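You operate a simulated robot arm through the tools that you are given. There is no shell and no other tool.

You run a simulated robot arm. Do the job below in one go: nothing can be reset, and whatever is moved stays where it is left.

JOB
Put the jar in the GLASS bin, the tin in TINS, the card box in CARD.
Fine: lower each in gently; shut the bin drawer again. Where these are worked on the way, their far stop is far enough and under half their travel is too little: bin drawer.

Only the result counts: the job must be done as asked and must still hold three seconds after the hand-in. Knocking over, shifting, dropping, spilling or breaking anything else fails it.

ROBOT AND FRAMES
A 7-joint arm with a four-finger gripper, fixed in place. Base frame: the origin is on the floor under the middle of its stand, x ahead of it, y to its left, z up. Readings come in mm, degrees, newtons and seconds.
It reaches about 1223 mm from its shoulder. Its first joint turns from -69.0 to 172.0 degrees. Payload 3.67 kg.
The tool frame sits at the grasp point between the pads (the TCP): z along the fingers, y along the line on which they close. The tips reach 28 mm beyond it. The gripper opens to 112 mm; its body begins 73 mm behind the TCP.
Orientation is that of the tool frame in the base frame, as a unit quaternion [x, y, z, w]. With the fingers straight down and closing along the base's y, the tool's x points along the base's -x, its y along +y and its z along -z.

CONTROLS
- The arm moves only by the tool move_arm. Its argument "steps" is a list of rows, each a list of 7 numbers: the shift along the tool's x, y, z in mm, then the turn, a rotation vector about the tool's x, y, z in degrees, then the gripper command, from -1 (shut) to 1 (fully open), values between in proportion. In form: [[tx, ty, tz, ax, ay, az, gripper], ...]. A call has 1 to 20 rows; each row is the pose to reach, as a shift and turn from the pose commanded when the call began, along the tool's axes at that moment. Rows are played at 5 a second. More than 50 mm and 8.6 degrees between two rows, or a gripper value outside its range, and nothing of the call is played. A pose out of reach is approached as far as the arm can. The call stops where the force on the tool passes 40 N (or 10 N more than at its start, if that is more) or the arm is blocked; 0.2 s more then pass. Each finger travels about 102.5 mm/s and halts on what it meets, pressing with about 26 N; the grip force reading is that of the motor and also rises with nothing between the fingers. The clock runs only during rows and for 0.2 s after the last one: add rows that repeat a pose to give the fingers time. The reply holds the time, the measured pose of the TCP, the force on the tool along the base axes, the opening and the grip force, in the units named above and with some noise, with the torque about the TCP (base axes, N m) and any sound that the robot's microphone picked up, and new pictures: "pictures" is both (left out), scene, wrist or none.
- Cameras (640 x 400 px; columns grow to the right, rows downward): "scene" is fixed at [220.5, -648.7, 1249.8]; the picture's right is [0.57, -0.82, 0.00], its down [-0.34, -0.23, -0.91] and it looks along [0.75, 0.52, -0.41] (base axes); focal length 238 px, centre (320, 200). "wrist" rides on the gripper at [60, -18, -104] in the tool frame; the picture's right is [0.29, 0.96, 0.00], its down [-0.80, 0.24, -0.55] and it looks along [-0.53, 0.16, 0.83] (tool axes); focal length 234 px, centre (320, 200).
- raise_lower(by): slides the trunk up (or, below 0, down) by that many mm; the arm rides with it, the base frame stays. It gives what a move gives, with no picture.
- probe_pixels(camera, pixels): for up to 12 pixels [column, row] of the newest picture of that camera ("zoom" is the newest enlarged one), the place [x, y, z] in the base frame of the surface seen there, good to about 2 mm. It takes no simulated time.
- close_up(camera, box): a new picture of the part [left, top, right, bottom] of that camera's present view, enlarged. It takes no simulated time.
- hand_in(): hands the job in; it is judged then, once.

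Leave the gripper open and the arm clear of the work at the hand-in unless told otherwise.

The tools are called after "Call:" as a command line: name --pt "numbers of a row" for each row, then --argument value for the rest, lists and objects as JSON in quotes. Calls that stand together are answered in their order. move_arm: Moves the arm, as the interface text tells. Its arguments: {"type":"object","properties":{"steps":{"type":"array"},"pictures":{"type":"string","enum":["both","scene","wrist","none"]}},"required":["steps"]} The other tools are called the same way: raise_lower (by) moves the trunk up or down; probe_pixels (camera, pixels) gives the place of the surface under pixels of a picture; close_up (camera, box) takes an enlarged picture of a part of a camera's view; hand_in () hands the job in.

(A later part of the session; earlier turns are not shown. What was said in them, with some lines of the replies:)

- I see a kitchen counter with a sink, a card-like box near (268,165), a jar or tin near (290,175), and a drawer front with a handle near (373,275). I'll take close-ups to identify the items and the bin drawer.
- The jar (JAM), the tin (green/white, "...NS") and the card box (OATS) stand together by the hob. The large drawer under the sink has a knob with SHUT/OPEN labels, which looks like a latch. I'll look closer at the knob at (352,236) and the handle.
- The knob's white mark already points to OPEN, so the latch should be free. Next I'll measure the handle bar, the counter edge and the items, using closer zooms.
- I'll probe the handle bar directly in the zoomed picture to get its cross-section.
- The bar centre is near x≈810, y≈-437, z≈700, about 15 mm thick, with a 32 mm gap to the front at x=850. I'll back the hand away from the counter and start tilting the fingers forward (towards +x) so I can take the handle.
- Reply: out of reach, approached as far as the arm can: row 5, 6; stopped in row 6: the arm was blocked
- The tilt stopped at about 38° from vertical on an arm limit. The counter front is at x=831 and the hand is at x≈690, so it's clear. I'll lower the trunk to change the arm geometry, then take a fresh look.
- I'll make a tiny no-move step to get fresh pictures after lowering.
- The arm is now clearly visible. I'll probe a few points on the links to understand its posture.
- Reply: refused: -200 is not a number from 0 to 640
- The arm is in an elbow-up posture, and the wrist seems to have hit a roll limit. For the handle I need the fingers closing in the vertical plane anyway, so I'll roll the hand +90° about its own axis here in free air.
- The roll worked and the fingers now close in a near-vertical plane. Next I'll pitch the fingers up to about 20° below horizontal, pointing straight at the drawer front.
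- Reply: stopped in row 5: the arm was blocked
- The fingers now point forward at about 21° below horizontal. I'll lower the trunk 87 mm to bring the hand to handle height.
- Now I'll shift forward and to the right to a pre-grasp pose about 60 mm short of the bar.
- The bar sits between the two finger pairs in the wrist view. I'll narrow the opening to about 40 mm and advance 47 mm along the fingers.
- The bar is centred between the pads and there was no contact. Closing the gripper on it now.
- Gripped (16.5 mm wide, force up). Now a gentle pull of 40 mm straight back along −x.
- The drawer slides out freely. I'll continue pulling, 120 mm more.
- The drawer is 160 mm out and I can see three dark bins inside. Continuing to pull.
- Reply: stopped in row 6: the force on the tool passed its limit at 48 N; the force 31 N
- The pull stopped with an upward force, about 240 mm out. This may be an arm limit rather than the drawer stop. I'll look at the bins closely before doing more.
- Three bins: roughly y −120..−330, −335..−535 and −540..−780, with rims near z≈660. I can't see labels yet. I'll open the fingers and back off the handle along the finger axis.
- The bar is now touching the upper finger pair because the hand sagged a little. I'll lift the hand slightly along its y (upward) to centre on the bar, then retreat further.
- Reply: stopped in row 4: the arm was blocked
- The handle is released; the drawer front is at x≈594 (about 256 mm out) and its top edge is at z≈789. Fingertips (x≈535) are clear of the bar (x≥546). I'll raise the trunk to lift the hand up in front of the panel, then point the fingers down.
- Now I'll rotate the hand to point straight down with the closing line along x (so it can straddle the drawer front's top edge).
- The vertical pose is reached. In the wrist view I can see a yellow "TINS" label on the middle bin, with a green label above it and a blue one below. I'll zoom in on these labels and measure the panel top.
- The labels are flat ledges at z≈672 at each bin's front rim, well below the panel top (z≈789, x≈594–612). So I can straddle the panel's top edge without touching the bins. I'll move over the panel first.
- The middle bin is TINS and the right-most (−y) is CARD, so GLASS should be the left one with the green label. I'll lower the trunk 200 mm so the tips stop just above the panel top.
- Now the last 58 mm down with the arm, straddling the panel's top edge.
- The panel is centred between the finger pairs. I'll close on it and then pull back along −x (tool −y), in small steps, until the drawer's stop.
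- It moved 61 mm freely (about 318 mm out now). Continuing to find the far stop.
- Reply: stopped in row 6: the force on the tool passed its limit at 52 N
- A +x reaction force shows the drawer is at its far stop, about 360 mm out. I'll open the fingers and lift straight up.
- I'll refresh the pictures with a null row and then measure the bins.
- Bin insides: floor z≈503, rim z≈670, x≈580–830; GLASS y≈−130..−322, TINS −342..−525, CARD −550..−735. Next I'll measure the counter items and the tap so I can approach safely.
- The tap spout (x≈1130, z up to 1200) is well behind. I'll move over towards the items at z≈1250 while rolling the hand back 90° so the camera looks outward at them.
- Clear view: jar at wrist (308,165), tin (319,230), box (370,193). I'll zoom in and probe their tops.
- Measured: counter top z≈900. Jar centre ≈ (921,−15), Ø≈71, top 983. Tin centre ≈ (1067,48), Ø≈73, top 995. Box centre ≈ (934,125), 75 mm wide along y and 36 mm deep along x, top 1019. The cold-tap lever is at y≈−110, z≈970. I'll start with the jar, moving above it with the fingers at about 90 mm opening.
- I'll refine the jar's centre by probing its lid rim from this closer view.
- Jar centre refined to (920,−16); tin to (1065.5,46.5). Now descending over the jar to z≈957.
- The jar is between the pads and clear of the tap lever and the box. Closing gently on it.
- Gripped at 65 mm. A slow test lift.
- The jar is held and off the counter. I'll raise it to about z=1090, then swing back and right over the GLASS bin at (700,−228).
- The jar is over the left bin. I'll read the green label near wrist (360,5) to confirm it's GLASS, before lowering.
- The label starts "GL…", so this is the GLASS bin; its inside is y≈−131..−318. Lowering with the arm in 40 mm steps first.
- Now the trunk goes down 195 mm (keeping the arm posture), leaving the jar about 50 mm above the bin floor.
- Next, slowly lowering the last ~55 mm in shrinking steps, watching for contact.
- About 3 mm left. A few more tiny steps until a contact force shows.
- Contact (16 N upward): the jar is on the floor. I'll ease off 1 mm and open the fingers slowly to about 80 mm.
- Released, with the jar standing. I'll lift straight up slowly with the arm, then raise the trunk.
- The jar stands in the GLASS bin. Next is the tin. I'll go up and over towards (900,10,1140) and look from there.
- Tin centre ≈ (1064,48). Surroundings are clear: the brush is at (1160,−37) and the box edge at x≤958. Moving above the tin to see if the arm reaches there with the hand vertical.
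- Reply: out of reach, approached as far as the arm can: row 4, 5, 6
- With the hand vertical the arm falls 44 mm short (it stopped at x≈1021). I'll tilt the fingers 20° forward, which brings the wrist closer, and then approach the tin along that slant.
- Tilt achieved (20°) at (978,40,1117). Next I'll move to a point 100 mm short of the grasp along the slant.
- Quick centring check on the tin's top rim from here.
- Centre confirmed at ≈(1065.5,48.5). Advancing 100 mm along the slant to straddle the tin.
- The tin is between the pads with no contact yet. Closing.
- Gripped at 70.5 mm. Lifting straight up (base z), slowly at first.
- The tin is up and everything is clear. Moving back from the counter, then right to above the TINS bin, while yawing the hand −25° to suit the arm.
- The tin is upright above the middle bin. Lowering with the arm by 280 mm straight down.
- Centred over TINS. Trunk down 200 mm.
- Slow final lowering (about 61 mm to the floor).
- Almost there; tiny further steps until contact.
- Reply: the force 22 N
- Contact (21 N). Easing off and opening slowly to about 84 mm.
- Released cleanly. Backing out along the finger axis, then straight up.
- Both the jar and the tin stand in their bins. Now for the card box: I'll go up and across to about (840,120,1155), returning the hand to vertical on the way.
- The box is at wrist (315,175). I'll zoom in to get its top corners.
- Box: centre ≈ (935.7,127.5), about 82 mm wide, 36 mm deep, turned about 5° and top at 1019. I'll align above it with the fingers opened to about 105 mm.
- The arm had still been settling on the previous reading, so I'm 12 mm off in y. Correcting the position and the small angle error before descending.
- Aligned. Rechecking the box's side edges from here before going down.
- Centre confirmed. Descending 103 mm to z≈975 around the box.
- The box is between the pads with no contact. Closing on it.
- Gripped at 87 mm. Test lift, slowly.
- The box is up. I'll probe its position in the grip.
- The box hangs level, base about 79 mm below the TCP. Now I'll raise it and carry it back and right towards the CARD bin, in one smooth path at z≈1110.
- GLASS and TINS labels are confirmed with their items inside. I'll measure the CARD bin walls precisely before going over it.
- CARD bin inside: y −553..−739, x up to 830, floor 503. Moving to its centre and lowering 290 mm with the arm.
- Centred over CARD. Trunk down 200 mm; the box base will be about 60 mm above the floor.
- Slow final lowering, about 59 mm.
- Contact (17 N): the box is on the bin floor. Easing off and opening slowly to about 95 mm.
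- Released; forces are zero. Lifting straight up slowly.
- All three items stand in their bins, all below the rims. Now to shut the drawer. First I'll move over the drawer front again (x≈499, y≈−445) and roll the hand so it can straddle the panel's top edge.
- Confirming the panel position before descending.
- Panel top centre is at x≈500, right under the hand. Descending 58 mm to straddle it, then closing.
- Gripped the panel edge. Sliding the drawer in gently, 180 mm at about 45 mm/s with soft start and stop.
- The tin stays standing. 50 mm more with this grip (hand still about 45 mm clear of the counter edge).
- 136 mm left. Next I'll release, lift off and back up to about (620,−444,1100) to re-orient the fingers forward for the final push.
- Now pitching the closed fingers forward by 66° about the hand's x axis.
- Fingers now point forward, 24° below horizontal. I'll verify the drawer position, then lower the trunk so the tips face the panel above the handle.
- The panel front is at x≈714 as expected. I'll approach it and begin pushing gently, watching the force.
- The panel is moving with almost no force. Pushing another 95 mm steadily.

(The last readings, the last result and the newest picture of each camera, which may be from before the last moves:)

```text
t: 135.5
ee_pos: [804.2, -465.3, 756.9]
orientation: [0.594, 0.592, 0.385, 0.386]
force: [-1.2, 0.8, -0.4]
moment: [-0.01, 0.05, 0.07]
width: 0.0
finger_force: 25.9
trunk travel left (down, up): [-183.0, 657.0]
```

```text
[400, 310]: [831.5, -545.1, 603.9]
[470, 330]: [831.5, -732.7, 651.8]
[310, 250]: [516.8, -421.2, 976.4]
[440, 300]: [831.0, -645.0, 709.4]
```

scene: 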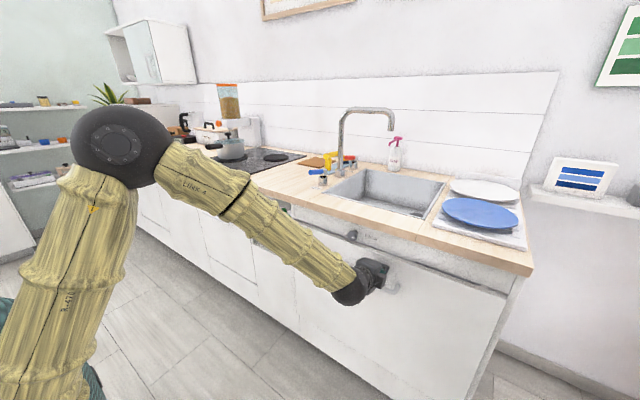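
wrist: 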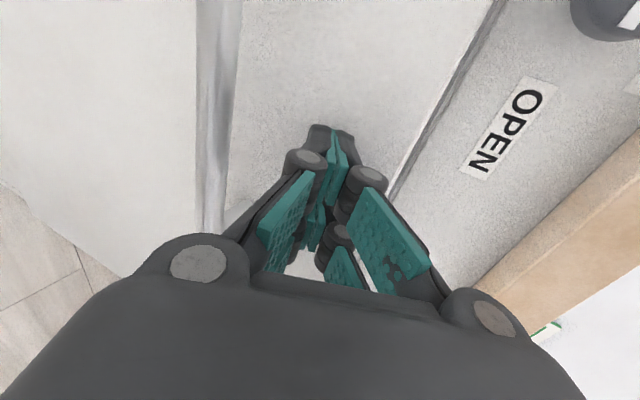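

19 mm to go (panel at x=831). Slow final push until it seats.

Call:
move_arm --pt "0 1.6 3.7 0 0 0 -1" --pt "0 3.2 7.3 0 0 0 -1" --pt "0 4.8 11 0 0 0 -1" --pt "0 6.1 13.7 0 0 0 -1" --pt "0 6.9 15.6 0 0 0 -1" --pt "0 7.7 17.4 0 0 0 -1" --pt "0 8.1 18.3 0 0 0 -1"

Call:
probe_pixels --camera "scene" --pixels '[[400, 310], [470, 330], [440, 300], [330, 300], [480, 280]]'

```text
t: 137.1
ee_pos: [824.0, -465.9, 755.3]
orientation: [0.593, 0.592, 0.386, 0.386]
force: [-11.5, 3.4, 2.2]
moment: [0.02, 0.0, 0.22]
width: 0.2
finger_force: 26.2
trunk travel left (down, up): [-183.0, 657.0]
```

scene: 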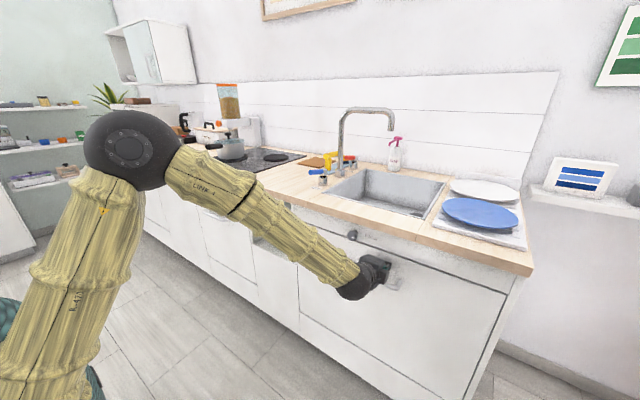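
wrist: 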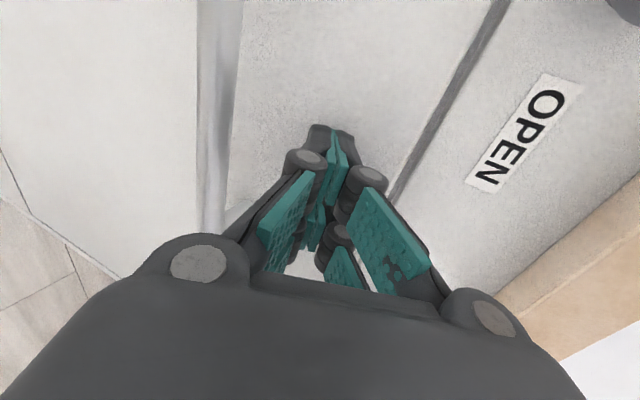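

```text
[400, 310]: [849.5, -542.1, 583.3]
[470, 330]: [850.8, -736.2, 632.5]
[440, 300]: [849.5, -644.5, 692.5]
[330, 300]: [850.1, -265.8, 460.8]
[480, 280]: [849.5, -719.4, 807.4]
```

The panel reads x≈850 everywhere, its original shut position, with an 11.5 N reaction. I'll press 2 mm more to be sure, then retreat straight back.

Call:
move_arm --pt "0 0.4 1 0 0 0 -1" --pt "0 0.8 1.8 0 0 0 -1" --pt "0 0.8 1.8 0 0 0 -1" --pt "0 -4 -9 0 0 0 -1" --pt "0 -12 -27 0 0 0 -1" --pt "0 -24 -55 0 0 0 -0.6" --pt "0 -40 -90 0 0 0 -0.2" --pt "0 -56 -127 0 0 0 0.3"

Call:
probe_pixels --camera "scene" --pixels '[[400, 310], [470, 330], [440, 300], [330, 300], [480, 280], [310, 240]]'

Call:
close_up --camera "scene" --box '[280, 200, 540, 362]'

```text
t: 138.9
ee_pos: [685.4, -465.3, 757.5]
orientation: [0.593, 0.592, 0.386, 0.385]
force: [0.4, 0.0, -0.2]
moment: [-0.01, 0.0, -0.02]
width: 72.8
finger_force: 0.1
trunk travel left (down, up): [-183.0, 657.0]
```

scene: 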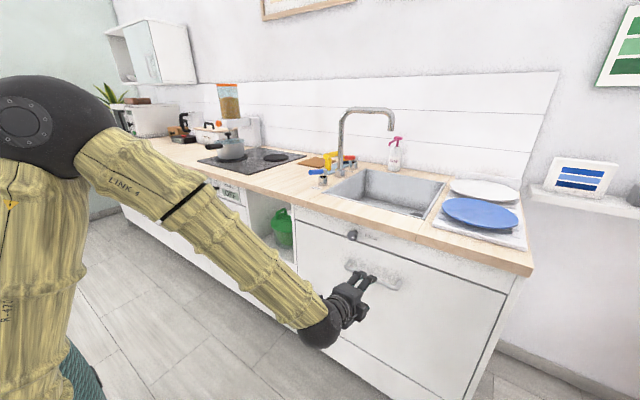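
wrist: 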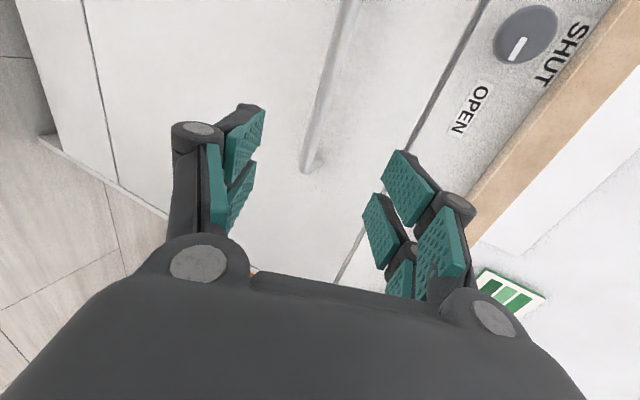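

```text
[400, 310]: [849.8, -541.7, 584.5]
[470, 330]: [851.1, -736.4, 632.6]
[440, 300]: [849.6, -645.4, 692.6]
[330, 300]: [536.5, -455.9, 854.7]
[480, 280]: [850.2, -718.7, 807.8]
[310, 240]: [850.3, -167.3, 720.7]
```

```text
2.46 times, centred on (410, 281) of scene
```

zoom: 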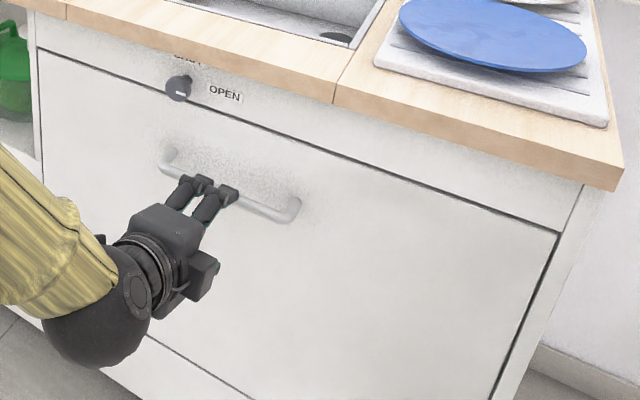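

The drawer is flush and the knob is unchanged. I'll raise the trunk to bring the hand clear, open the gripper and take a last look.

Call:
raise_lower --by 300

Call:
move_arm --pt "0 -10 -20 0 0 0 0.6" --pt "0 -20 -45 0 0 0 1" --pt "0 -20 -45 0 0 0 1" --pt "0 -20 -45 0 0 0 1" --pt "0 -20 -45 0 0 0 1"

Call:
close_up --camera "scene" --box '[220, 120, 420, 245]'

Call:
probe_pixels --camera "scene" --pixels '[[400, 310], [470, 330], [330, 300], [310, 240], [373, 276], [420, 260]]'

```text
t: 141.9
ee_pos: [685.9, -466.3, 1057.1]
orientation: [0.594, 0.591, 0.386, 0.386]
force: [0.0, 1.0, 1.1]
moment: [0.0, -0.02, -0.01]
width: 72.8
finger_force: 0.0
trunk travel left (down, up): [-483.0, 357.0]
```

```text
t: 143.1
ee_pos: [635.2, -467.0, 1056.5]
orientation: [0.593, 0.592, 0.386, 0.385]
force: [0.3, 0.5, 0.3]
moment: [0.01, 0.01, 0.02]
width: 112.1
finger_force: 0.1
trunk travel left (down, up): [-483.0, 357.0]
```

scene: 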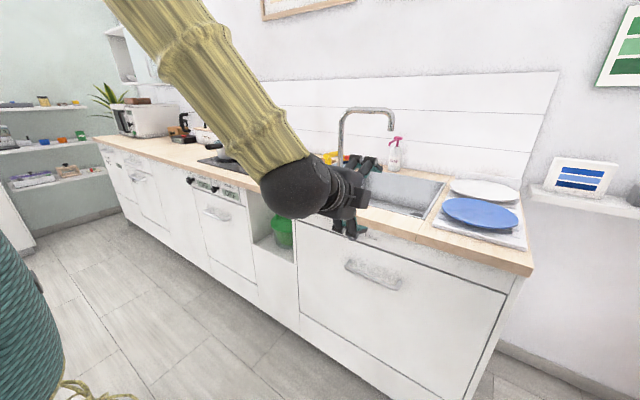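
wrist: 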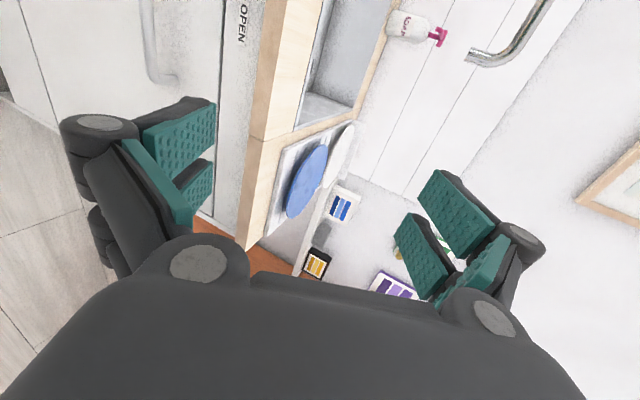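

```text
3.20 times, centred on (320, 182) of scene
```

zoom: 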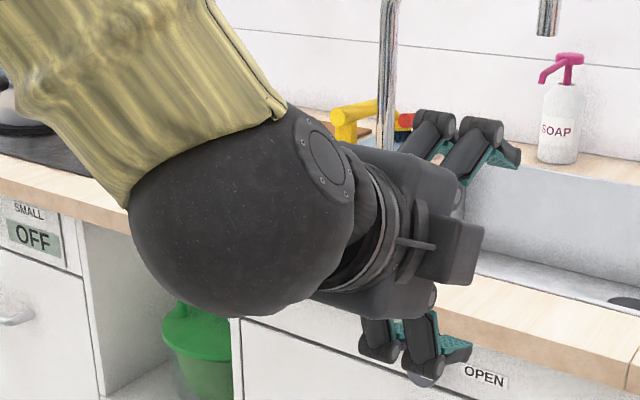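

```text
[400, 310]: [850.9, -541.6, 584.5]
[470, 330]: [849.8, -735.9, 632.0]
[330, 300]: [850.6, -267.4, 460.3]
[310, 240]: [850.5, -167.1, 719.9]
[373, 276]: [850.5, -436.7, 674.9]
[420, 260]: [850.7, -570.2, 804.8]
```

The drawer front reads x≈850.5 at every point, so it's fully shut and staying there. The jar, tin and box are in GLASS, TINS and CARD; they stood upright in the last views before the drawer closed. The gripper is open and clear of the work. Handing in.

Call:
hand_in

```text
The job is handed in.
```

I've handed the job in. The jar is in GLASS, the tin is in TINS and the card box is in CARD, and the bin drawer is shut again.

- **Placing:** I lowered each item until it touched the bin floor and only then released it. All three were standing upright when I let go. I could still see the tin and the card box upright partway through closing the drawer, but couldn't see any of the bins once it was shut.
- **Drawer:** I pulled it to its far stop, about 360 mm out. Afterwards I pushed it back until its front returned to its original position, and it stayed there.
- **Surroundings:** The knob still points to OPEN, as it did at the start. I felt no unexpected contact with anything else on the counter. The arm hid part of the counter in my last picture, so I couldn't check that part by eye.

The gripper is open and clear of the work.
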